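You operate a simulated robot arm through the tools that you are given. There is no shell and no other tool. Be economical: measure what you need, move in short steps, check, and stop when the job is done.

You run a simulated two-armed robot. Do the job below in one go: nothing can be reset, and whatever is moved stays where it is left.

TASK
Put the flake on slide 26 back in dish 26, then wipe the slide.
Fine: grey-pot tweezers and yellow cloth, both put back; close the dish. Set down upright: tweezers.

Only the result counts: the job must be done as asked and must still hold three seconds after the hand-in. Knocking over, shifting, dropping, spilling or breaking anything else fails it. Flat cloth is picked up by pressing the open fingertips on it (5 to 10 N) and closing them slowly along it; thin cloth reads only 2 to 8 mm in the jaws.

THE ROBOT
Two 7-joint arms with four-finger grippers on one trunk, on a base that drives. Base frame: it is fixed to the floor where the robot stands at the start and does not move with it; the origin is under the middle of the robot, x ahead of it, y to its left, z up; the surface under the hand at the start is at about z = 0.9. Readings come in m, degrees, newtons and seconds.
The left shoulder is at the start at [0.04, 0.181, 1.319], the right one opposite. With the tool pointing down near the work surface each hand reaches from about 0.26 to 0.82 m from the robot's upright axis, wherever it stands, measured 20 degrees to its own side. Places, roughly: cloth (5x4x3 cm) [0.6, 0.1, 0.9]; tweezers (2x2x10 cm) [0.4, -0.4, 1]. Payload 3.67 kg a hand.
Tool frame (each hand has its own): the origin (TCP) lies between the finger pads and is the grasp point; the fingertips stand 0.028 m ahead of it; z points along the fingers, y is the line along which they close. The gripper opens to 0.112 m. The gripper's body begins 0.073 m behind the TCP.
Orientation is that of the tool frame in the base frame, as a unit quaternion [w, x, y, z]. With the fingers straight down and closing along the base's y, the tool's x points along the base's -x, its y along +y and its z along -z.

THE INTERFACE
- The arms move only by the tool jog_arm. It takes "left_rows", "right_rows" or both (then of equal length, played together; a hand with none holds still); each is a list of rows, each a list of 3 entries, a list of its own where there are three numbers: the shift along the base's x, y, z in m, then the turn, a rotation vector about the base's x, y, z in degrees, then the gripper command, from -1 (shut) to 1 (fully open), values between in proportion. In form: [[[dx, dy, dz], [ax, ay, az], hand], ...]. A call has 1 to 12 rows; each row shifts and turns the commanded pose from where the row before left it. Each row takes 0.2 s and may step no farther than 0.05 m and 8.6 degrees from the row before; otherwise, or with a gripper value out of range, the whole call is refused. Where a pose cannot be reached the arm comes as near as it can. A force on the tool above 40 N (or 10 N above the force at the start of the call, whichever is more), or a blocked arm, ends the call early, and 0.2 s more pass. The fingers move at their own pace and stop on an object; they squeeze with about 35 N. The grip force told is the motor's: it shows also when the fingers shut on nothing. Time passes only in rows, and 0.2 s behind the last, so rows that do not move let the fingers close. The reply holds the time, the measured pose of the TCP, the force on the tool along the base axes, the opening and the grip force, in the units named above and with some noise, with the torque about the TCP (base axes, N m) and any sound that the robot's microphone picked up, and new pictures: "pictures" is both (left out), scene, wrist or none (wrist: the cameras of the hands that moved).
- Cameras (640 x 400 px; columns grow to the right, rows downward): "scene" is now at [0.0937, -0.0242, 1.529]; the picture's right is [-0.34, -0.94, 0.00], its down [-0.70, 0.25, -0.67] and it looks along [0.63, -0.23, -0.75] (base axes); focal length 256 px, centre (320, 200). "left" rides on the left gripper at [0.06, 0.018, -0.104] in its tool frame; the picture's right is [-0.29, 0.96, 0.00], its down [-0.80, -0.24, -0.55] and it looks along [-0.53, -0.16, 0.83] (tool axes); focal length 234 px, centre (320, 200). "right" rides on the right gripper at [0.06, -0.018, -0.104] in its tool frame; the picture's right is [0.29, 0.96, 0.00], its down [-0.80, 0.24, -0.55] and it looks along [-0.53, 0.16, 0.83] (tool axes); focal length 234 px, centre (320, 200).
- move_column(by): slides the trunk up (or, below 0, down) by that many m; the arms and the scene camera ride with it, the base frame stays. It gives what a move gives, with no picture.
- base_move(legs): drives the robot by 1 to 6 legs, each [ahead, left, turn to the left] in m, m and degrees, along the robot's own axes; the way and the turn of a leg run together, so that a leg with both is an arc; at most 1.5 m and 180 degrees a leg. The arms and the cameras ride along, it lands a little off, and it stops where it bumps. It gives what a move gives, and a new picture of the scene camera.
- aim_head(pan, tilt): turns the head with the scene camera to pan (to the left, within 86 degrees either way) and tilt (down, from -29 to 69), counted from straight ahead of the robot. It gives what a move gives, and a new picture of the scene camera.
- point_at(camera, pixels): there is no depth. For up to 12 entries [column, row, z] of the newest picture of that camera ("zoom" is the newest enlarged one), the place [x, y] in the base frame at which the ray of that pixel passes the height z, good to about 0.002 m. No time passes.
- inspect(camera, box): a new picture of the part [left, top, right, bottom] of that camera's present view, enlarged. No time passes.
- job_done(): hands the job in; it is judged then, once.

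Go step by step. Measure first, check grasps and placings, and put right what went wrong. The budget is 80 turns and 260 pictures, counting those below and the enlarged ones. Unless the task says otherwise, let go and move clear before handing in, and close with one line.

The tools are called after "Request:" by a JSON object that holds its "method" and its "body". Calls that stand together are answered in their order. jog_arm: Moves the arms, as the interface text tells. Its arguments: {"type":"object","properties":{"left_rows":{"type":"array","items":{"type":"array"}},"right_rows":{"type":"array","items":{"type":"array"}},"pictures":{"type":"string","enum":["both","scene","wrist","none"]}},"required":[]} The other tools are called the same way: move_column (by) slides the trunk up or down; base_move (legs) drives the base; aim_head (pan, tilt) turns the head that bears the scene camera; point_at (camera, pixels) gives the place at which the rays of pixels pass given heights; inspect (camera, box) takes an enlarged picture of a part of a camera's view; job_done () hands the job in.

At the start:

```text
time: 0.0
left_position: [0.4267, 0.0446, 1.2431]
left_tcp_rot: [0.0, -0.001, 1.0, 0.0]
left_wrist_force: [-0.7, -0.5, 0.6]
left_ft_torque: [0.03, 0.01, 0.03]
left_gripper_width: 0.1121
left_grip_force: 0.0
right_position: [0.433, -0.469, 1.2696]
right_tcp_rot: [0.0, 0.0, 1.0, 0.001]
right_wrist_force: [0.3, 0.7, 0.3]
right_ft_torque: [0.03, 0.0, 0.0]
right_gripper_width: 0.112
right_grip_force: 0.1
trunk travel left (down, up): [-0.439, 0.075]
robot x, y, heading: [0.0017, 0.0019, -0.0]
head pan, tilt: [-19.7, 48.2]
```

scene: 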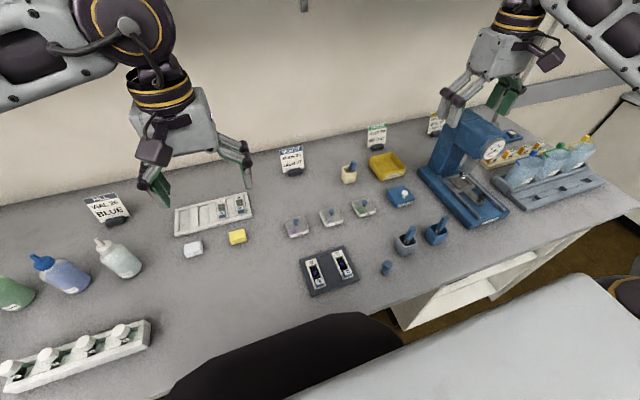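
right: 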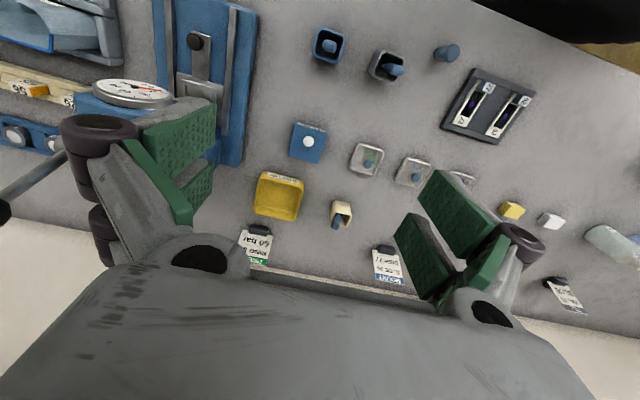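
left: 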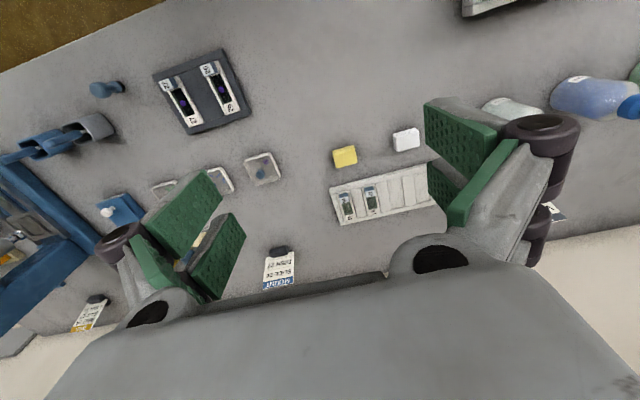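

The scene shows three dishes near (297,228), (330,217), (363,208), two slides on a black stand near (328,270), and pots with tweezers near (405,242) and (436,232). I'll zoom in on these to read the labels.

Request:
{"method": "inspect", "body": {"camera": "scene", "box": [270, 180, 470, 305]}}

Request:
{"method": "inspect", "body": {"camera": "right", "box": [290, 10, 550, 172]}}

Request:
{"method": "inspect", "body": {"camera": "left", "box": [80, 40, 300, 200]}}

Request:
{"method": "inspect", "body": {"camera": "scene", "box": [270, 110, 460, 220]}}

```text
3.20 times, centred on (370, 242) of scene
```

zoom: 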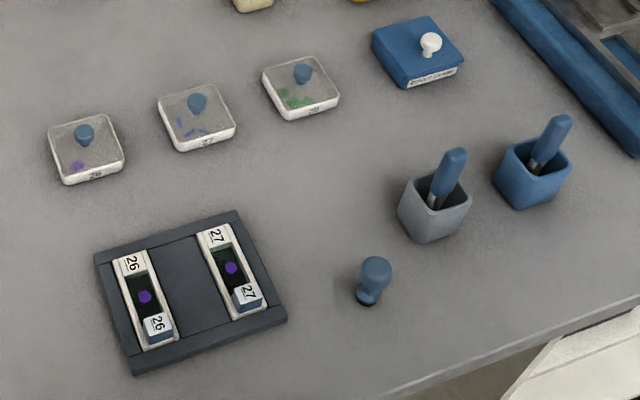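

```text
2.46 times, centred on (420, 91) of right
```

zoom: 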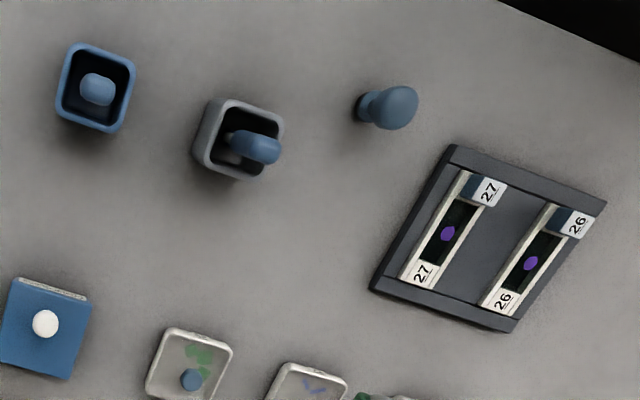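

```text
2.50 times, centred on (190, 120) of left
```

zoom: 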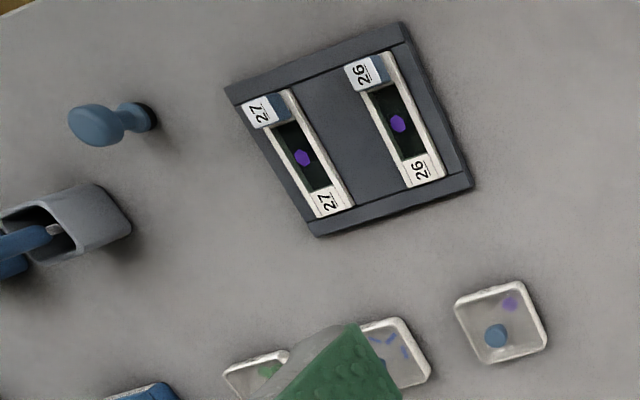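

```text
3.37 times, centred on (365, 165) of scene
```

zoom: 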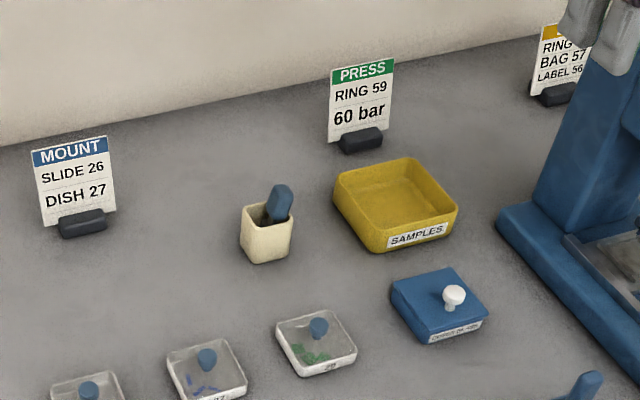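

The labels put dish 26 at the left end of the row (297,228), slide 26 on the left of the black stand (flake at about (315,272)), the grey pot at (406,245) and the yellow cloth at (237,237). I'll measure all of these.

Request:
{"method": "point_at", "body": {"camera": "scene", "pixels": [[315.3, 272.3, 0.91], [296.5, 222, 0.925], [297, 230, 0.9], [406, 245, 0.92], [410, 229, 0.97], [237, 237, 0.91], [329, 228, 0.9], [328, 270, 0.9], [193, 248, 0.91], [387, 265, 0.92], [436, 235, 0.92]]}}

Request:
{"method": "inspect", "body": {"camera": "scene", "box": [280, 205, 360, 255]}}

Request:
{"method": "inspect", "body": {"camera": "scene", "box": [370, 200, 466, 260]}}

Request:
{"method": "inspect", "body": {"camera": "scene", "box": [290, 240, 370, 290]}}

Request:
{"method": "inspect", "body": {"camera": "scene", "box": [170, 180, 266, 260]}}

```text
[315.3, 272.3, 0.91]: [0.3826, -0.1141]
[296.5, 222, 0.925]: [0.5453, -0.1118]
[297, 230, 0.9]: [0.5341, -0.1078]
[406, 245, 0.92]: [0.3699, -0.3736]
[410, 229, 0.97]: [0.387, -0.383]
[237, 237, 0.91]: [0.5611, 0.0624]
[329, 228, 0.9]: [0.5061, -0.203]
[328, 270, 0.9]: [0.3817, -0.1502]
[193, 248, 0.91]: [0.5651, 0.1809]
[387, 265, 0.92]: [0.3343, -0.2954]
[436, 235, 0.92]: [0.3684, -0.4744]
```

```text
8.00 times, centred on (320, 230) of scene
```

zoom: 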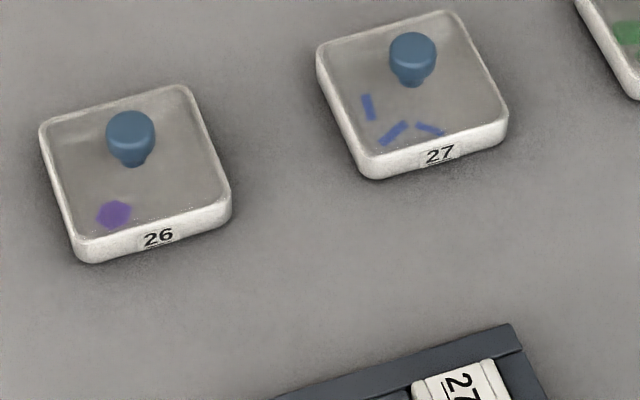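

```text
6.67 times, centred on (418, 230) of scene
```

zoom: 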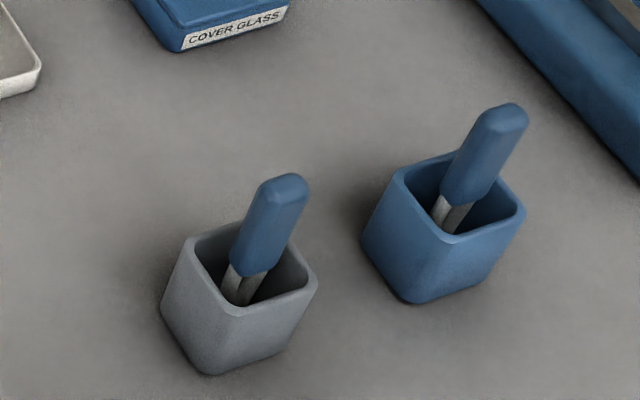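

```text
8.00 times, centred on (330, 265) of scene
```

zoom: 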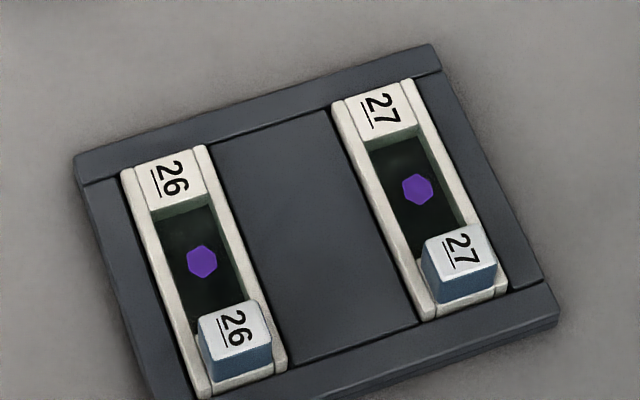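

```text
5.00 times, centred on (218, 220) of scene
```

zoom: 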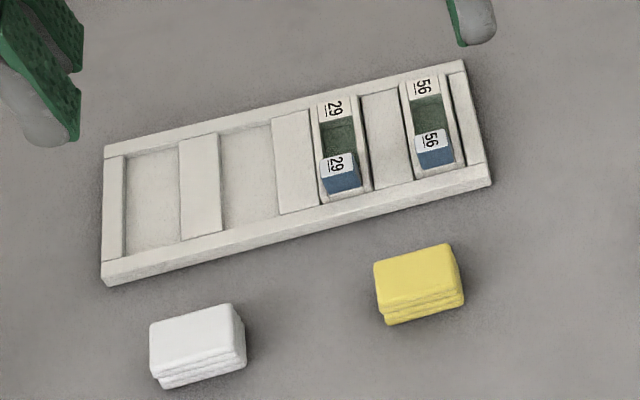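

The dish, tray and pot edges are clear in the zooms, so I'll measure their corners and orientation.

Request:
{"method": "point_at", "body": {"camera": "scene", "pixels": [[285.6, 220.6, 0.92], [303.1, 216.2, 0.92], [308.5, 230, 0.92], [290.6, 235, 0.92], [229, 233, 0.93], [246.6, 238, 0.93], [305.25, 261.25, 0.91], [325.6, 285.6, 0.91], [412.5, 228, 0.99], [398.8, 236, 0.95], [417.85, 242.75, 0.95], [406.3, 247.7, 0.95]]}}

Request:
{"method": "jog_arm", "body": {"left_rows": [[[0.02, -0.03, -0.02], [0, 0, 0], 0], [[0.02, -0.03, -0.02], [0, 0, 0], 0], [[0.02, -0.03, -0.02], [0, 0, 0], 0], [[0.02, -0.03, -0.02], [0, 0, 0], 0], [[0.01, -0.03, -0.02], [0, 0, 0], 0]]}}

```text
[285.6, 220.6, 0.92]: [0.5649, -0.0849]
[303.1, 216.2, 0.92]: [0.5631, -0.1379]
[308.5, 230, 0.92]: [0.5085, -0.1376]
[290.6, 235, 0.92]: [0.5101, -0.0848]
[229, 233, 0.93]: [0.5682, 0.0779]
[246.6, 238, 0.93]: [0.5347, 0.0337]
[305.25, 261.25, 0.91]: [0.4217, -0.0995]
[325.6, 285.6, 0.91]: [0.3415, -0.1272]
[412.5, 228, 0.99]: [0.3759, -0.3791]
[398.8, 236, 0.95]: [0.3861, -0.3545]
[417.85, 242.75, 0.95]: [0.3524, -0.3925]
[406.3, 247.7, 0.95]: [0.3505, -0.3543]
```

```text
time: 1.2
left_position: [0.5178, -0.1083, 1.1453]
left_tcp_rot: [-0.001, -0.001, 1.0, 0.002]
left_wrist_force: [-1.0, -0.7, 0.5]
left_ft_torque: [0.03, -0.02, 0.0]
left_gripper_width: 0.056
left_grip_force: 0.0
right_position: [0.4315, -0.47, 1.2682]
right_tcp_rot: [0.0, 0.0, 1.0, 0.001]
right_wrist_force: [0.1, -0.5, -0.3]
right_ft_torque: [0.04, 0.01, 0.02]
right_gripper_width: 0.1122
right_grip_force: 0.1
trunk travel left (down, up): [-0.439, 0.075]
robot x, y, heading: [0.0015, -0.0022, 0.2]
head pan, tilt: [-19.7, 48.2]
```

scene: 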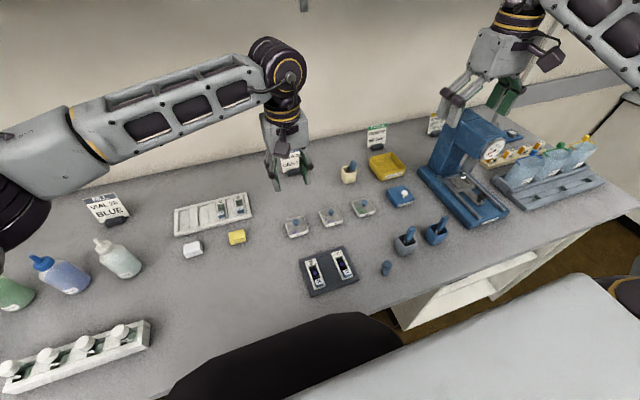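
left: 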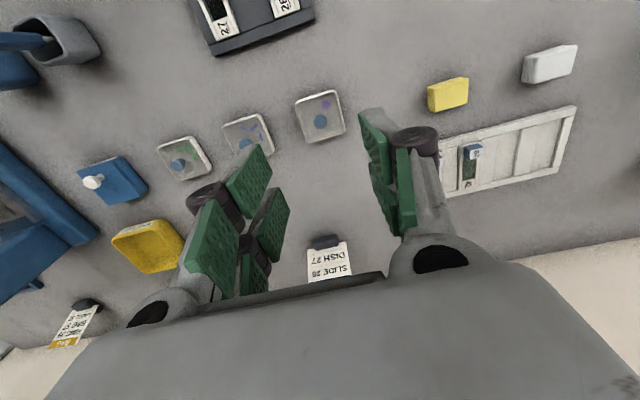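

Dish 26 shows at (320,117) in the left camera. I'll zoom there and triangulate the knob.

Request:
{"method": "inspect", "body": {"camera": "left", "box": [280, 75, 360, 155]}}

```text
5.00 times, centred on (320, 115) of left
```

zoom: 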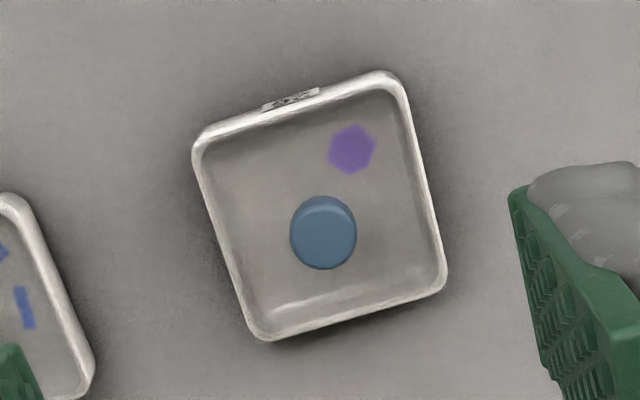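

Request:
{"method": "point_at", "body": {"camera": "zoom", "pixels": [[323, 225, 0.92], [323, 225, 0.93], [323, 225, 0.94], [323, 225, 0.95], [200, 145, 0.92], [395, 80, 0.92], [440, 290, 0.92], [262, 335, 0.92], [200, 145, 0.91], [440, 290, 0.91]]}}

Request:
{"method": "point_at", "body": {"camera": "scene", "pixels": [[296.3, 219.5, 0.92], [296.3, 219.5, 0.93], [296.3, 219.5, 0.94], [296.3, 219.5, 0.95]]}}

```text
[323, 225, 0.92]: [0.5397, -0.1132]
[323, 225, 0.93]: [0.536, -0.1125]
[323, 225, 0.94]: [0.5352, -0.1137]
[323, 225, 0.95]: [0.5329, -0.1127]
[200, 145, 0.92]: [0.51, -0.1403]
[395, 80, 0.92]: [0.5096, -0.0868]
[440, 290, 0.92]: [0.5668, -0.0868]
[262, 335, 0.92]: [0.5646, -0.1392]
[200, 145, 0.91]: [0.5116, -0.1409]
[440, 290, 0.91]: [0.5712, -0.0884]
```

```text
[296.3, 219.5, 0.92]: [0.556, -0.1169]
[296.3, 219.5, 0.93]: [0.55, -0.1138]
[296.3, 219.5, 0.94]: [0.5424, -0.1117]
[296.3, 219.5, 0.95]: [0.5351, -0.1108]
```

The knob top is at about (0.537, -0.1125, 0.947), centred on the dish. I'll go down over it with the fingers half open.

Request:
{"method": "jog_arm", "body": {"left_rows": [[[0.019, -0.004, -0.04], [0, 0, 0], -0.1], [[0, 0, -0.04], [0, 0, 0], -0.1], [[0, 0, -0.04], [0, 0, 0], -0.1], [[0, 0, -0.03], [0, 0, 0], -0.1], [[0, 0, -0.0], [0, 0, 0], -0.1]]}}

Request:
{"method": "inspect", "body": {"camera": "scene", "box": [256, 190, 336, 240]}}

```text
time: 2.4
left_position: [0.5352, -0.1095, 0.9959]
left_tcp_rot: [-0.001, 0.0, 1.0, 0.0]
left_wrist_force: [0.1, -0.9, -0.3]
left_ft_torque: [0.04, 0.0, 0.01]
left_gripper_width: 0.0504
left_grip_force: 0.0
right_position: [0.432, -0.4681, 1.2685]
right_tcp_rot: [0.0, -0.001, 1.0, 0.0]
right_wrist_force: [-0.6, -0.4, 0.1]
right_ft_torque: [-0.04, 0.02, 0.0]
right_gripper_width: 0.1121
right_grip_force: 0.0
trunk travel left (down, up): [-0.439, 0.075]
robot x, y, heading: [0.0009, -0.0019, 0.2]
head pan, tilt: [-19.7, 48.2]
```

scene: 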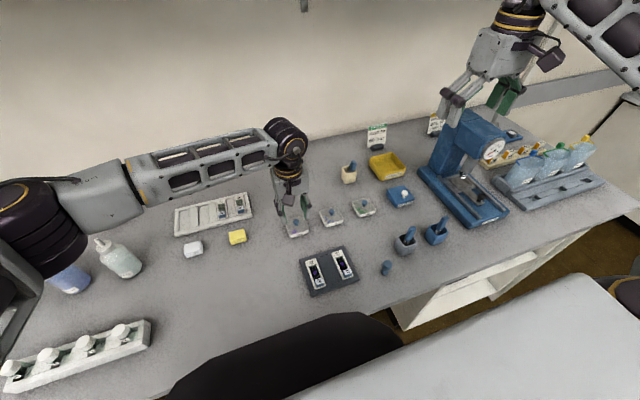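
left: 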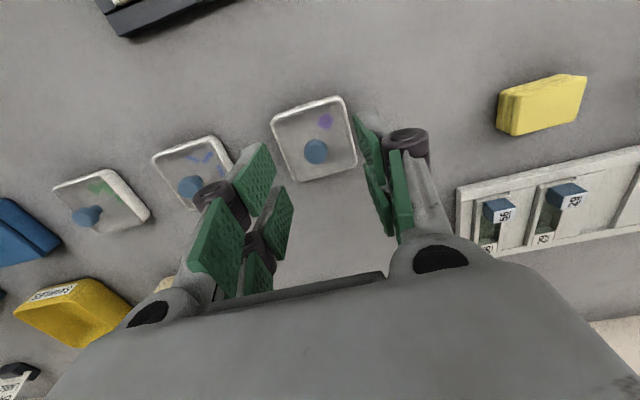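

```text
8.00 times, centred on (296, 215) of scene
```

zoom: 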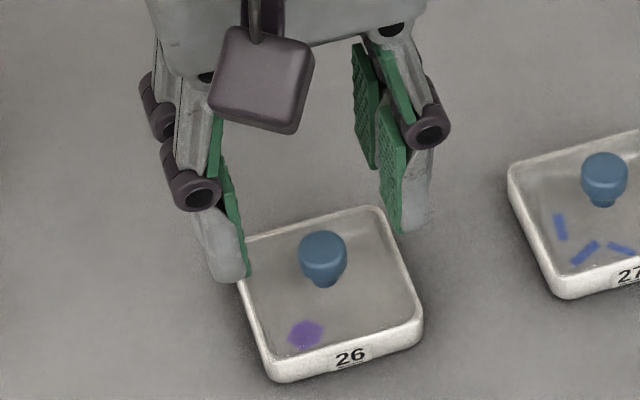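

Request:
{"method": "point_at", "body": {"camera": "left", "pixels": [[316, 149, 0.945], [316, 149, 0.935], [272, 119, 0.92], [341, 97, 0.92], [357, 163, 0.92], [290, 182, 0.92]]}}

Request:
{"method": "point_at", "body": {"camera": "scene", "pixels": [[296.3, 219.5, 0.945]]}}

Request:
{"method": "jog_arm", "body": {"left_rows": [[[0.002, -0.003, -0.015], [0, 0, 0], -0.1], [[0, 0, -0.013], [0, 0, 0], -0.1], [[0, 0, 0], [0, 0, 0], -0.1]], "pictures": "wrist"}}

Request:
{"method": "inspect", "body": {"camera": "scene", "box": [256, 190, 336, 240]}}

```text
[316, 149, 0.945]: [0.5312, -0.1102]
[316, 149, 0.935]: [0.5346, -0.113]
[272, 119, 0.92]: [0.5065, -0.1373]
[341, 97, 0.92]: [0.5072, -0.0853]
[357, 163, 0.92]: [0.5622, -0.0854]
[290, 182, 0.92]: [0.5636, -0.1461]
```

```text
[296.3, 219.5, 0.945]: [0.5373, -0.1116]
```

```text
time: 3.2
left_position: [0.5374, -0.1131, 0.9677]
left_tcp_rot: [0.001, 0.0, 1.0, 0.0]
left_wrist_force: [-0.4, 0.2, 0.9]
left_ft_torque: [0.01, -0.03, -0.03]
left_gripper_width: 0.0505
left_grip_force: 0.1
right_position: [0.431, -0.4679, 1.2696]
right_tcp_rot: [-0.001, 0.0, 1.0, 0.0]
right_wrist_force: [-0.5, 0.2, -0.4]
right_ft_torque: [0.01, 0.0, 0.0]
right_gripper_width: 0.1121
right_grip_force: 0.1
trunk travel left (down, up): [-0.439, 0.075]
robot x, y, heading: [-0.0043, 0.0009, -0.1]
head pan, tilt: [-19.7, 48.2]
```

left: 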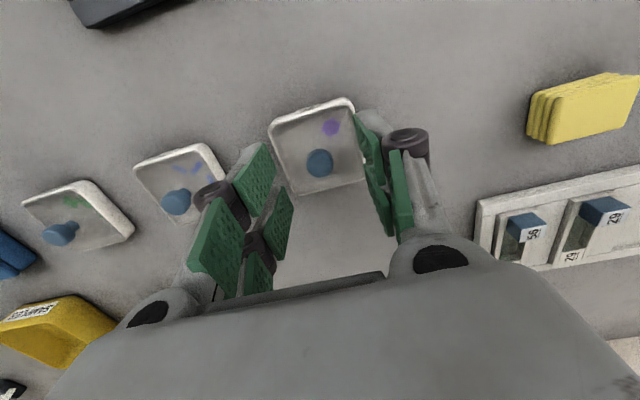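

```text
8.00 times, centred on (296, 215) of scene
```

zoom: 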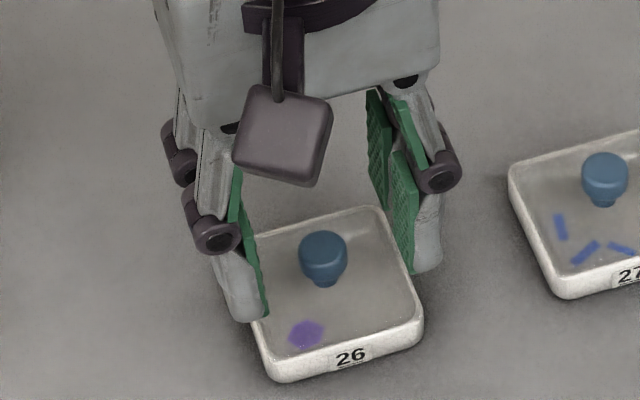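

The knob at (320,163) sits right at the fingertip projection (320,167). I'll lower 7 mm and close.

Request:
{"method": "jog_arm", "body": {"left_rows": [[[0, 0, -0.007], [0, 0, 0], -0.1], [[0, 0, 0], [0, 0, 0], -0.5], [[0, 0, 0], [0, 0, 0], -1], [[0, 0, 0], [0, 0, 0], -1], [[0, 0, 0], [0, 0, 0], -1]], "pictures": "wrist"}}

Request:
{"method": "inspect", "body": {"camera": "scene", "box": [256, 190, 336, 240]}}

```text
time: 4.4
left_position: [0.5363, -0.1131, 0.9616]
left_tcp_rot: [0.0, -0.001, 1.0, 0.0]
left_wrist_force: [0.3, -0.7, 0.3]
left_ft_torque: [0.01, -0.01, -0.03]
left_gripper_width: 0.0
left_grip_force: 35.7
right_position: [0.4316, -0.4685, 1.2682]
right_tcp_rot: [0.0, 0.0, 1.0, 0.0]
right_wrist_force: [0.6, -0.1, -0.5]
right_ft_torque: [0.02, 0.0, -0.02]
right_gripper_width: 0.112
right_grip_force: 0.0
trunk travel left (down, up): [-0.439, 0.075]
robot x, y, heading: [-0.0003, 0.0016, -0.1]
head pan, tilt: [-19.7, 48.2]
```

left: 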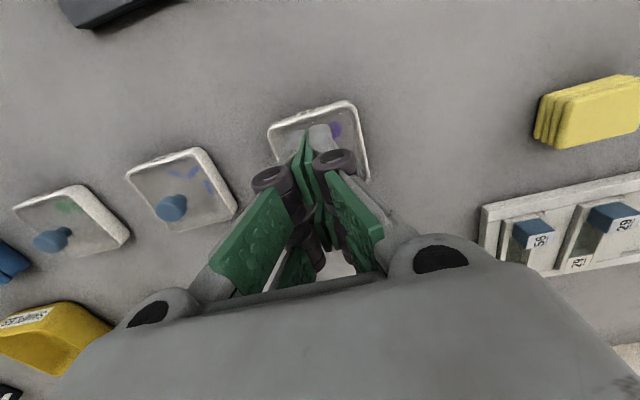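

```text
8.00 times, centred on (296, 215) of scene
```

zoom: 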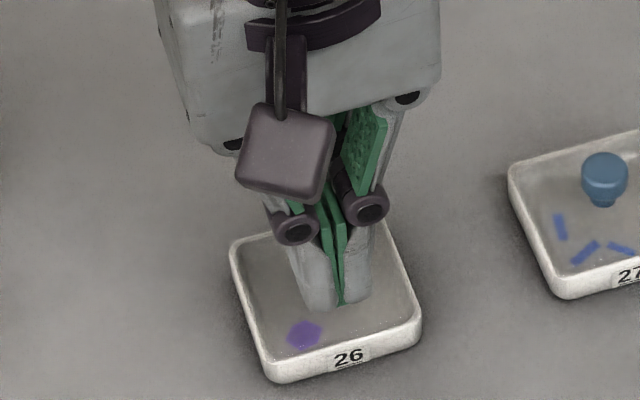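

The gripper shut on nothing. I'll open, lift slightly and find out where the tips were relative to the knob.

Request:
{"method": "point_at", "body": {"camera": "scene", "pixels": [[298.6, 228.2, 0.933], [298.6, 228.2, 0.92], [298.6, 228.2, 0.91], [298.6, 228.2, 0.9]]}}

Request:
{"method": "jog_arm", "body": {"left_rows": [[[0, 0, 0], [0, 0, 0], -0.5], [[0, 0, 0], [0, 0, 0], -0.1], [[0, 0, 0.0], [0, 0, 0], -0.1]], "pictures": "wrist"}}

Request:
{"method": "inspect", "body": {"camera": "scene", "box": [256, 190, 336, 240]}}

Request:
{"method": "inspect", "body": {"camera": "left", "box": [240, 80, 400, 180]}}

```text
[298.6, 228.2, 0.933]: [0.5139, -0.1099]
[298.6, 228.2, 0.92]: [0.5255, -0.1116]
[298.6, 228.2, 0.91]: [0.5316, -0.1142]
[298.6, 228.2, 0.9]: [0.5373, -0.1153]
```

```text
time: 5.2
left_position: [0.5368, -0.1128, 0.9615]
left_tcp_rot: [0.0, -0.001, 1.0, 0.0]
left_wrist_force: [-0.3, -0.7, 0.5]
left_ft_torque: [-0.04, -0.01, 0.02]
left_gripper_width: 0.0504
left_grip_force: 0.1
right_position: [0.4319, -0.4679, 1.2692]
right_tcp_rot: [0.0, 0.001, 1.0, 0.0]
right_wrist_force: [-0.5, 0.1, -0.6]
right_ft_torque: [0.05, 0.0, -0.01]
right_gripper_width: 0.1119
right_grip_force: 0.0
trunk travel left (down, up): [-0.439, 0.075]
robot x, y, heading: [0.0021, 0.0017, 0.0]
head pan, tilt: [-19.7, 48.2]
```

left: 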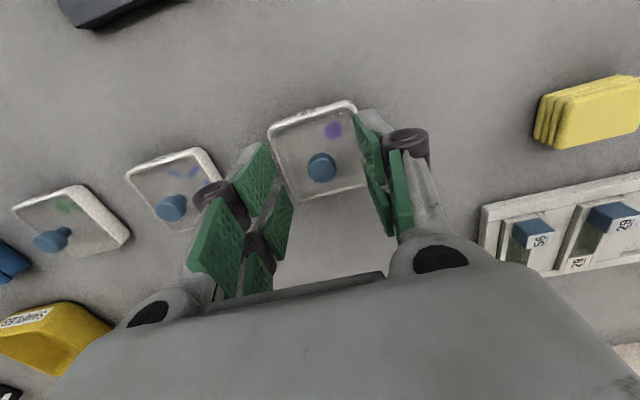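

```text
8.00 times, centred on (296, 215) of scene
```

zoom: 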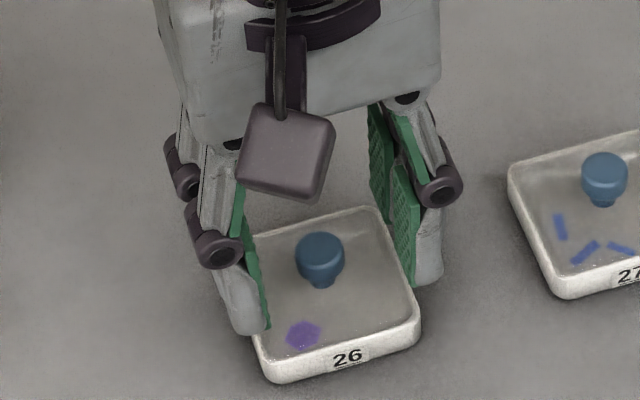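

```text
4.00 times, centred on (320, 130) of left
```

zoom: 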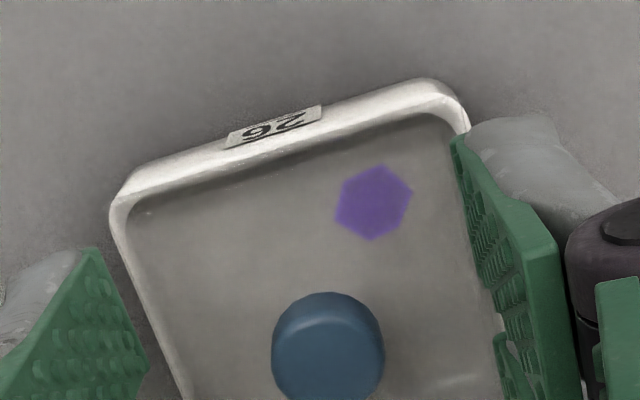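

Request:
{"method": "point_at", "body": {"camera": "left", "pixels": [[322, 164, 0.91], [322, 164, 0.92], [322, 164, 0.93], [322, 164, 0.94], [348, 100, 0.9], [348, 100, 0.91], [348, 100, 0.92], [348, 100, 0.93]]}}

Request:
{"method": "point_at", "body": {"camera": "scene", "pixels": [[296, 220, 0.91], [296, 220, 0.92], [296, 220, 0.93], [296, 220, 0.94], [290, 234.5, 0.9], [290, 234.5, 0.91], [290, 234.5, 0.92], [290, 234.5, 0.93]]}}

```text
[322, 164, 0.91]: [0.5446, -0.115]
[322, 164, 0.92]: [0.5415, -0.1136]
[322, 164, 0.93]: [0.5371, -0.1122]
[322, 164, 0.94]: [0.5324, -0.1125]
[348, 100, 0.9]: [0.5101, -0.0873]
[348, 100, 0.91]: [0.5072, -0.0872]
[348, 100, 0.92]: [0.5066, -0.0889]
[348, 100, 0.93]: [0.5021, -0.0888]
```

```text
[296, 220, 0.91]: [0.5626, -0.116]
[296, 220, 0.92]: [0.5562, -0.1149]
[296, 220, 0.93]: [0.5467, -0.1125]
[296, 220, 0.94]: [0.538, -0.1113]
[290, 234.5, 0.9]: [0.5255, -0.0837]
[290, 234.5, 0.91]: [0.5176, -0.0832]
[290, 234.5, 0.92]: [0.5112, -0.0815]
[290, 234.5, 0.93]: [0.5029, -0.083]
```

Request:
{"method": "point_at", "body": {"camera": "left", "pixels": [[263, 142, 0.933], [263, 142, 0.92], [355, 114, 0.933], [355, 114, 0.92], [355, 114, 0.91], [355, 114, 0.95]]}}

Request:
{"method": "point_at", "body": {"camera": "scene", "pixels": [[289.5, 231, 0.933], [289.5, 231, 0.92], [289.5, 231, 0.91], [289.5, 231, 0.95], [307.5, 226, 0.933], [307.5, 226, 0.95]]}}

Request:
{"method": "inspect", "body": {"camera": "left", "box": [220, 90, 420, 215]}}

```text
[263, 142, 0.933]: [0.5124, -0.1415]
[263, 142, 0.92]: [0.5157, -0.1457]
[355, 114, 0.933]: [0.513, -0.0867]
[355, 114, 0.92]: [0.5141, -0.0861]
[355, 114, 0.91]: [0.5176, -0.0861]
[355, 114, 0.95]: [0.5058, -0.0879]
```

```text
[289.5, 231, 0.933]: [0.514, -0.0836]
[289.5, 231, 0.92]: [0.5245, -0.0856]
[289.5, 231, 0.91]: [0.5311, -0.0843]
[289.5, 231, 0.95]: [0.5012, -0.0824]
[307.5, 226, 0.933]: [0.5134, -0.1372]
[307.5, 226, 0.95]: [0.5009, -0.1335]
```

```text
3.20 times, centred on (320, 152) of left
```

zoom: 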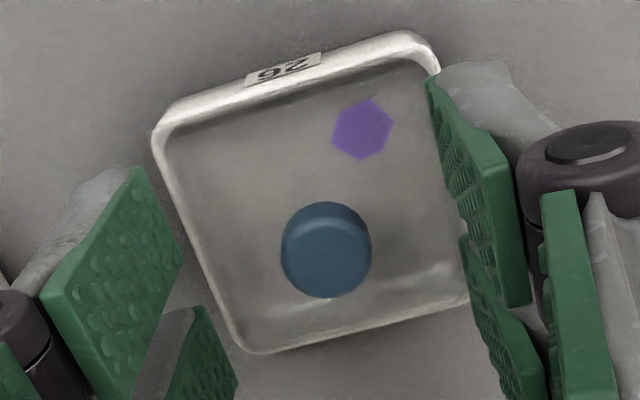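

Both cameras put the tips at about z=0.933, so the knob is probably just lower than I estimated. I'll narrow the opening to about 30 mm and go down in small checked steps.

Request:
{"method": "jog_arm", "body": {"left_rows": [[[0, 0, 0], [0, 0, 0], -0.46], [[0, 0, -0.002], [0, 0, 0], -0.46], [[0, 0, -0.002], [0, 0, 0], -0.46], [[0, 0, -0.002], [0, 0, 0], -0.46]], "pictures": "wrist"}}

Request:
{"method": "inspect", "body": {"camera": "left", "box": [220, 90, 420, 215]}}

Request:
{"method": "inspect", "body": {"camera": "scene", "box": [256, 190, 336, 240]}}

```text
time: 6.2
left_position: [0.5367, -0.1134, 0.954]
left_tcp_rot: [0.0, -0.001, 1.0, -0.001]
left_wrist_force: [0.6, 0.0, 0.2]
left_ft_torque: [-0.04, -0.01, 0.01]
left_gripper_width: 0.0301
left_grip_force: 0.1
right_position: [0.4309, -0.4689, 1.2685]
right_tcp_rot: [0.0, 0.001, 1.0, 0.0]
right_wrist_force: [-0.1, -0.5, 0.8]
right_ft_torque: [0.03, -0.01, 0.03]
right_gripper_width: 0.112
right_grip_force: 0.0
trunk travel left (down, up): [-0.439, 0.075]
robot x, y, heading: [-0.0, -0.0033, 0.0]
head pan, tilt: [-19.7, 48.2]
```

left: 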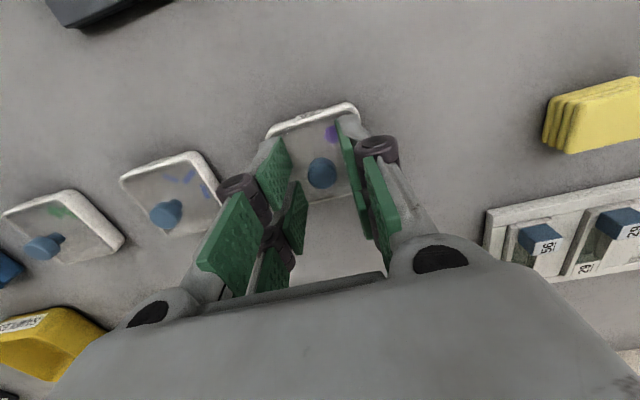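

```text
3.20 times, centred on (320, 152) of left
```

zoom: 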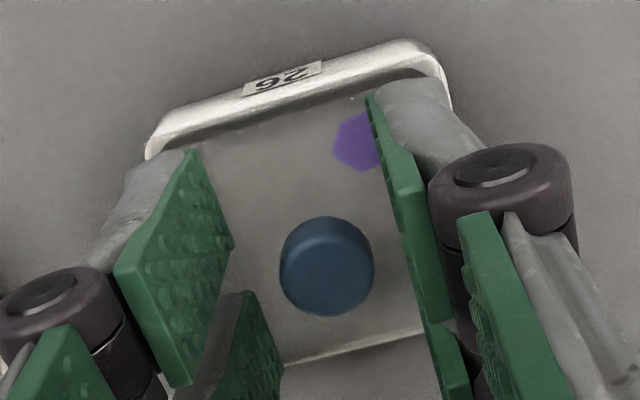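

```text
8.00 times, centred on (296, 215) of scene
```

zoom: 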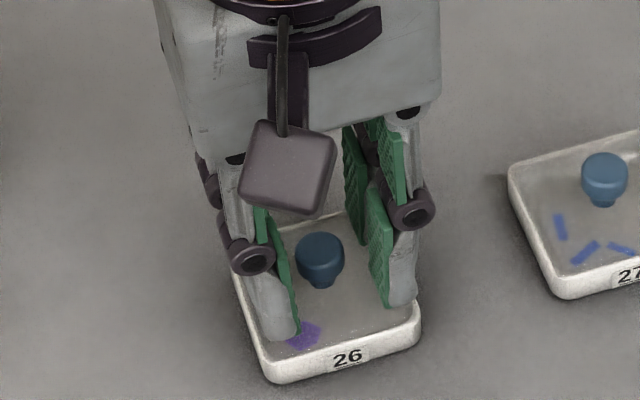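

No contact yet, with the tips at z≈0.926. I'll try closing again here.

Request:
{"method": "jog_arm", "body": {"left_rows": [[[0, 0, 0], [0, 0, 0], -0.7], [[0, 0, 0], [0, 0, 0], -1], [[0, 0, 0], [0, 0, 0], -1]], "pictures": "none"}}

```text
time: 7.0
left_position: [0.5361, -0.1123, 0.9552]
left_tcp_rot: [0.0, -0.001, 1.0, 0.0]
left_wrist_force: [-0.6, 0.9, -0.3]
left_ft_torque: [-0.01, 0.02, 0.02]
left_gripper_width: 0.0142
left_grip_force: 35.3
right_position: [0.4311, -0.4696, 1.2686]
right_tcp_rot: [0.0, 0.0, 1.0, 0.001]
right_wrist_force: [-0.4, 0.6, -0.8]
right_ft_torque: [0.02, 0.01, 0.01]
right_gripper_width: 0.1121
right_grip_force: 0.1
trunk travel left (down, up): [-0.439, 0.075]
robot x, y, heading: [0.0027, 0.0021, -0.1]
head pan, tilt: [-19.7, 48.2]
heard: snap
```

It gripped at 14.2 mm, the knob diameter, but a "snap" was heard. I'll look before lifting.

Request:
{"method": "inspect", "body": {"camera": "scene", "box": [256, 190, 336, 240]}}

Request:
{"method": "inspect", "body": {"camera": "left", "box": [220, 90, 420, 215]}}

```text
8.00 times, centred on (296, 215) of scene
```

zoom: 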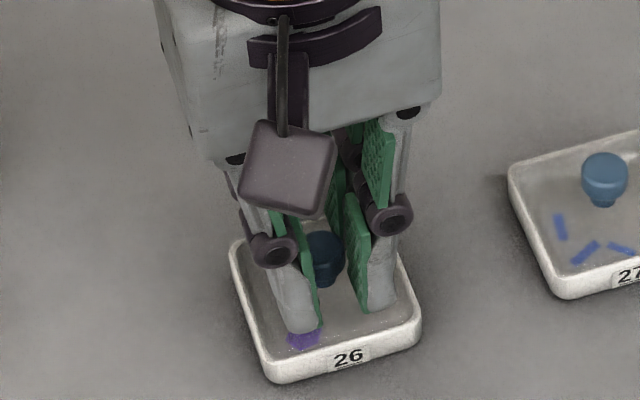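

```text
3.20 times, centred on (320, 152) of left
```

zoom: 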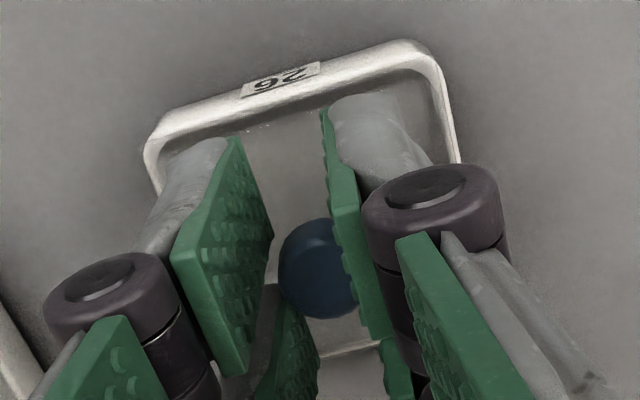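

The lid and dish look intact and the knob is between the pads. I'll lift slowly.

Request:
{"method": "jog_arm", "body": {"left_rows": [[[0, 0, 0.005], [0, 0, 0], -1], [[0, 0, 0.01], [0, 0, 0], -1], [[0, 0, 0.015], [0, 0, 0], -1], [[0, 0, 0.02], [0, 0, 0], -1]], "pictures": "wrist"}}

Request:
{"method": "inspect", "body": {"camera": "scene", "box": [256, 180, 352, 240]}}

```text
time: 8.0
left_position: [0.538, -0.1114, 1.0054]
left_tcp_rot: [0.0, -0.001, 1.0, 0.0]
left_wrist_force: [0.0, -0.5, -0.3]
left_ft_torque: [0.0, -0.01, -0.01]
left_gripper_width: 0.0145
left_grip_force: 34.5
right_position: [0.431, -0.4688, 1.2677]
right_tcp_rot: [0.001, -0.001, 1.0, 0.0]
right_wrist_force: [-0.1, -0.2, 0.0]
right_ft_torque: [0.02, 0.02, 0.0]
right_gripper_width: 0.1117
right_grip_force: 0.1
trunk travel left (down, up): [-0.439, 0.075]
robot x, y, heading: [0.0011, -0.0004, 0.2]
head pan, tilt: [-19.7, 48.2]
```

left: 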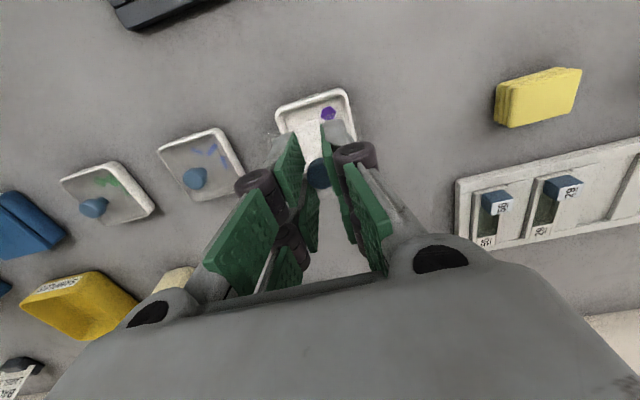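

```text
6.67 times, centred on (304, 210) of scene
```

zoom: 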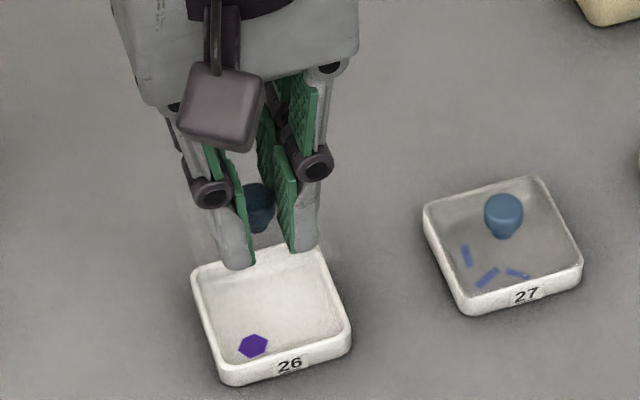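

The clear lid is up, and dish 26 is open with its own flake inside. I'll park the left hand aside with the lid and bring the right hand over the grey pot.

Request:
{"method": "jog_arm", "body": {"left_rows": [[[0, 0, 0.03], [0, 0, 0], -1], [[0, 0.02, 0.03], [0, 0, 0], -1], [[0, 0.04, 0.03], [0, 0, 0], -1], [[0, 0.045, 0.02], [0, 0, 0], -1], [[0, 0.045, 0.02], [0, 0, 0], -1], [[0, 0.045, 0], [0, 0, 0], -1], [[0, 0.045, 0], [0, 0, 0], -1], [[0, 0.04, 0], [0, 0, 0], -1]], "right_rows": [[[-0.01, 0.01, -0.01], [0, 0, 0], 0], [[-0.01, 0.01, -0.02], [0, 0, 0], 0], [[-0.01, 0.01, -0.02], [0, 0, 0], 0], [[-0.01, 0.015, -0.02], [0, 0, 0], 0], [[-0.01, 0.015, -0.01], [0, 0, 0], 0], [[-0.005, 0.015, -0.01], [0, 0, 0], 0], [[-0.005, 0.02, 0], [0, 0, 0], 0], [[0, 0, 0], [0, 0, 0], 0]]}}

Request:
{"method": "inspect", "body": {"camera": "right", "box": [260, 60, 420, 160]}}

Request:
{"method": "inspect", "body": {"camera": "scene", "box": [366, 205, 446, 255]}}

```text
time: 9.8
left_position: [0.5365, 0.1705, 1.1332]
left_tcp_rot: [0.0, 0.0, 1.0, 0.001]
left_wrist_force: [-0.5, 0.0, -0.5]
left_ft_torque: [-0.01, -0.02, 0.02]
left_gripper_width: 0.0139
left_grip_force: 34.8
right_position: [0.3705, -0.3708, 1.1803]
right_tcp_rot: [0.0, 0.0, 1.0, -0.001]
right_wrist_force: [0.6, -0.3, -0.2]
right_ft_torque: [-0.05, -0.04, 0.01]
right_gripper_width: 0.056
right_grip_force: 0.1
trunk travel left (down, up): [-0.439, 0.075]
robot x, y, heading: [0.0014, -0.0002, 0.1]
head pan, tilt: [-19.7, 48.2]
```

scene: 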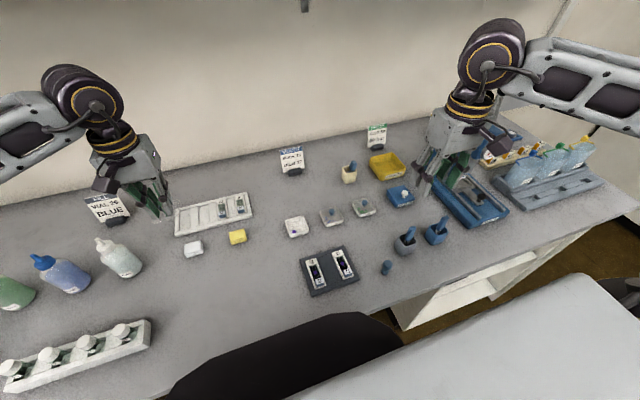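
right: 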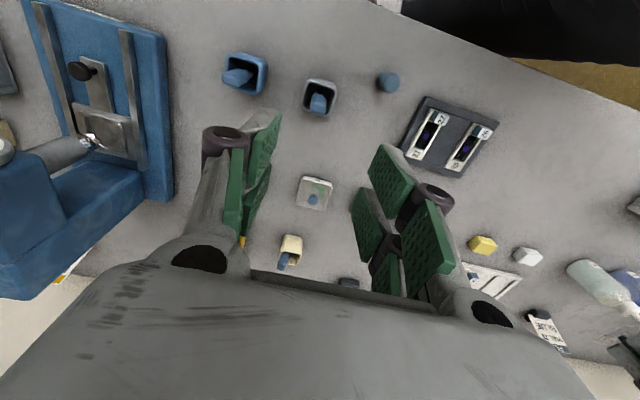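
left: 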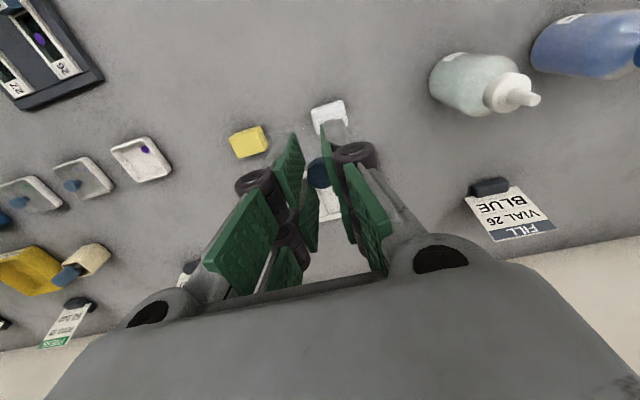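

```text
4.00 times, centred on (340, 110) of right
```

zoom: 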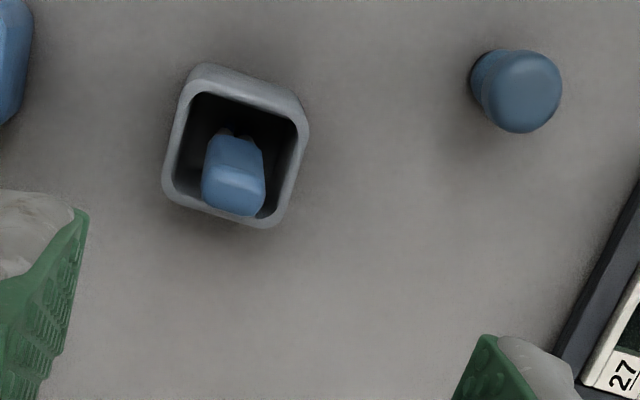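

```text
8.00 times, centred on (406, 230) of scene
```

zoom: 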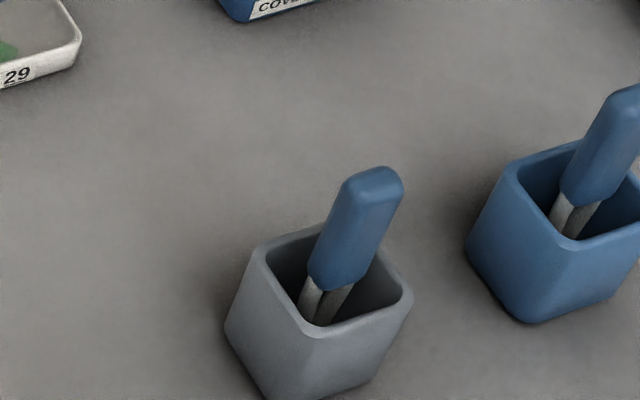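

Request:
{"method": "point_at", "body": {"camera": "right", "pixels": [[318.5, 107, 0.97], [318.5, 107, 0.98], [318.5, 107, 0.99], [318.5, 107, 1.0], [309, 83, 0.94], [336, 91, 0.94], [330, 115, 0.94], [303, 108, 0.94], [317.5, 95, 0.95]]}}

Request:
{"method": "point_at", "body": {"camera": "scene", "pixels": [[412.9, 227, 0.97], [412.9, 227, 0.98], [412.9, 227, 0.99], [412.9, 227, 1.0], [398.5, 236, 0.94], [417, 242, 0.94], [405.5, 247, 0.94], [407.5, 240.5, 0.95], [407.5, 240.5, 0.94]]}}

```text
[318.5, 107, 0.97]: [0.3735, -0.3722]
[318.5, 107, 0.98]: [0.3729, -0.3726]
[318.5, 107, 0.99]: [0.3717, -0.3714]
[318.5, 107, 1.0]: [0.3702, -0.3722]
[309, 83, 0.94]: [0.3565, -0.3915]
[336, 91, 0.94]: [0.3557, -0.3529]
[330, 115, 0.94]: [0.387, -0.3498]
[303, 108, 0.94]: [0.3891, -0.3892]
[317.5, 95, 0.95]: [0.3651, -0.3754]
```

```text
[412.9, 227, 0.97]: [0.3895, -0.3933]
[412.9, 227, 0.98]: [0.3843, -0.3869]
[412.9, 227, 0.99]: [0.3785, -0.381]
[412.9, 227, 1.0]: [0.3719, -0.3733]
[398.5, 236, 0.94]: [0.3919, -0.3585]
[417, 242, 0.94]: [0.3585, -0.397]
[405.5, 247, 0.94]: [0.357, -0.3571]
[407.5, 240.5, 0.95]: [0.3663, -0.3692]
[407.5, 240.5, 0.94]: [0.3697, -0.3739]
```

The tweezers stand nearly upright at (0.370, -0.372), with the top at about z=1.0. I'll go straight down with the fingers half open to TCP z≈0.99.

Request:
{"method": "jog_arm", "body": {"right_rows": [[[0, -0.001, -0.045], [0, 0, 0], 0], [[0, 0, -0.045], [0, 0, 0], 0], [[0, 0, -0.045], [0, 0, 0], 0], [[0, 0, -0.035], [0, 0, 0], -0.1], [[0, 0, -0.02], [0, 0, 0], -0.1], [[0, 0, 0], [0, 0, 0], -0.1]], "pictures": "wrist"}}

Request:
{"method": "inspect", "body": {"camera": "scene", "box": [366, 205, 446, 255]}}

Request:
{"method": "inspect", "body": {"camera": "right", "box": [220, 90, 420, 215]}}

```text
time: 11.2
left_position: [0.5373, 0.1696, 1.1337]
left_tcp_rot: [0.001, 0.0, 1.0, 0.0]
left_wrist_force: [0.3, -0.3, 0.3]
left_ft_torque: [-0.01, -0.02, -0.05]
left_gripper_width: 0.014
left_grip_force: 34.4
right_position: [0.3713, -0.3748, 0.9886]
right_tcp_rot: [0.0, 0.0, 1.0, -0.001]
right_wrist_force: [0.0, 0.2, -0.1]
right_ft_torque: [-0.01, 0.04, -0.01]
right_gripper_width: 0.0504
right_grip_force: 0.0
trunk travel left (down, up): [-0.439, 0.075]
robot x, y, heading: [-0.0012, -0.0018, 0.1]
head pan, tilt: [-19.7, 48.2]
```

right: 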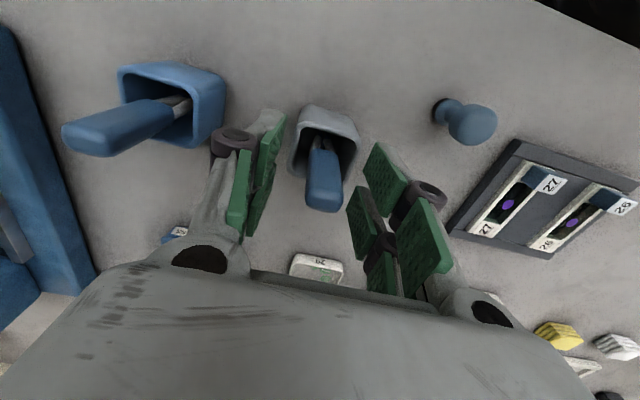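

```text
8.00 times, centred on (406, 230) of scene
```

zoom: 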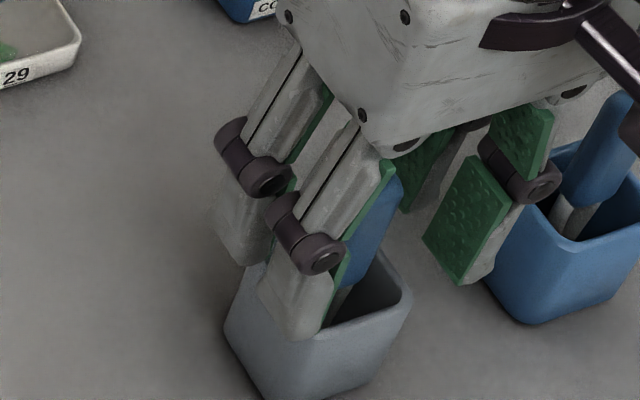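

```text
3.20 times, centred on (320, 152) of right
```

zoom: 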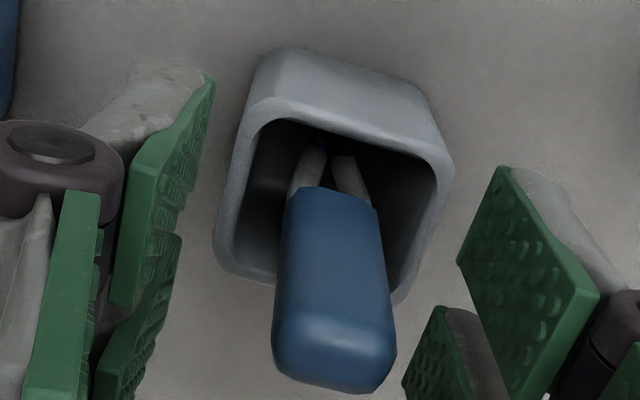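

The handle top is at about z=0.998, centred 2 mm to +y of the TCP. I'll correct that and close.

Request:
{"method": "jog_arm", "body": {"right_rows": [[[0, 0.002, -0.003], [0, 0, 0], -0.3], [[0, 0, 0], [0, 0, 0], -0.5], [[0, 0, 0], [0, 0, 0], -1], [[0, 0, 0], [0, 0, 0], -1]], "pictures": "wrist"}}

Request:
{"method": "inspect", "body": {"camera": "scene", "box": [366, 205, 446, 255]}}

Request:
{"method": "inspect", "body": {"camera": "right", "box": [240, 90, 400, 190]}}

```text
time: 12.2
left_position: [0.5369, 0.1685, 1.1341]
left_tcp_rot: [0.0, 0.0, 1.0, 0.0]
left_wrist_force: [-0.8, 0.0, -0.8]
left_ft_torque: [0.0, 0.01, 0.0]
left_gripper_width: 0.0139
left_grip_force: 35.3
right_position: [0.3715, -0.3742, 0.9859]
right_tcp_rot: [0.0, 0.0, 1.0, 0.0]
right_wrist_force: [0.3, 0.4, -0.2]
right_ft_torque: [-0.01, -0.02, 0.03]
right_gripper_width: 0.0176
right_grip_force: 34.8
trunk travel left (down, up): [-0.439, 0.075]
robot x, y, heading: [0.0009, 0.0025, 0.0]
head pan, tilt: [-19.7, 48.2]
```

right: 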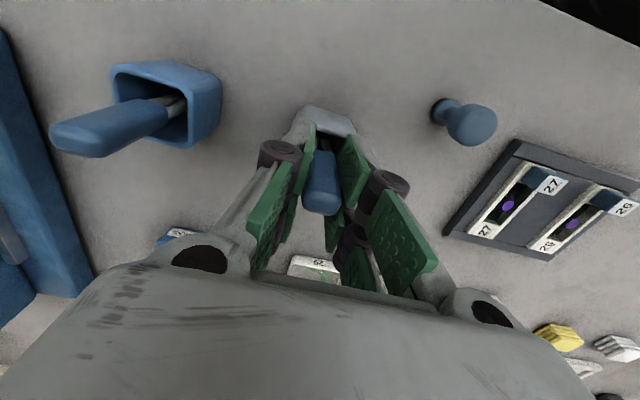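

```text
8.00 times, centred on (406, 230) of scene
```

zoom: 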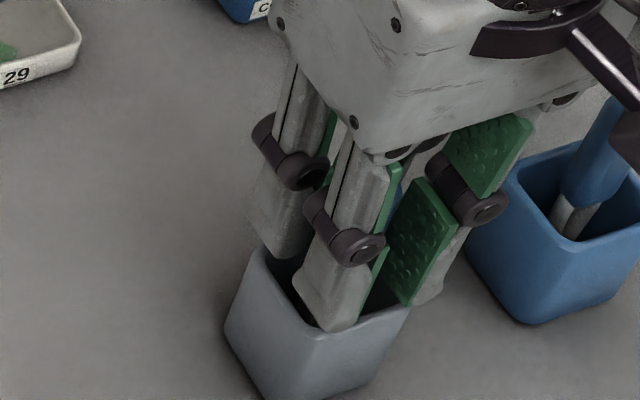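

```text
4.00 times, centred on (320, 140) of right
```

zoom: 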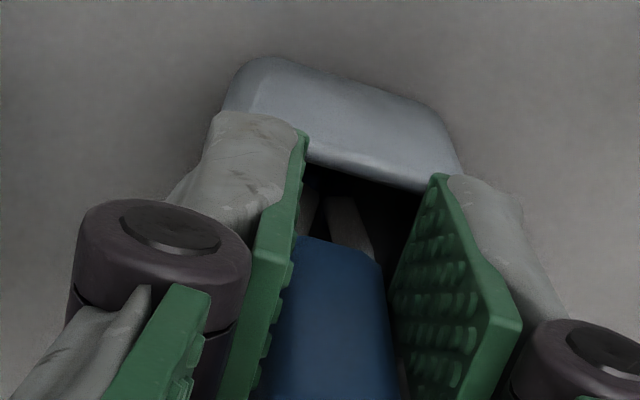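

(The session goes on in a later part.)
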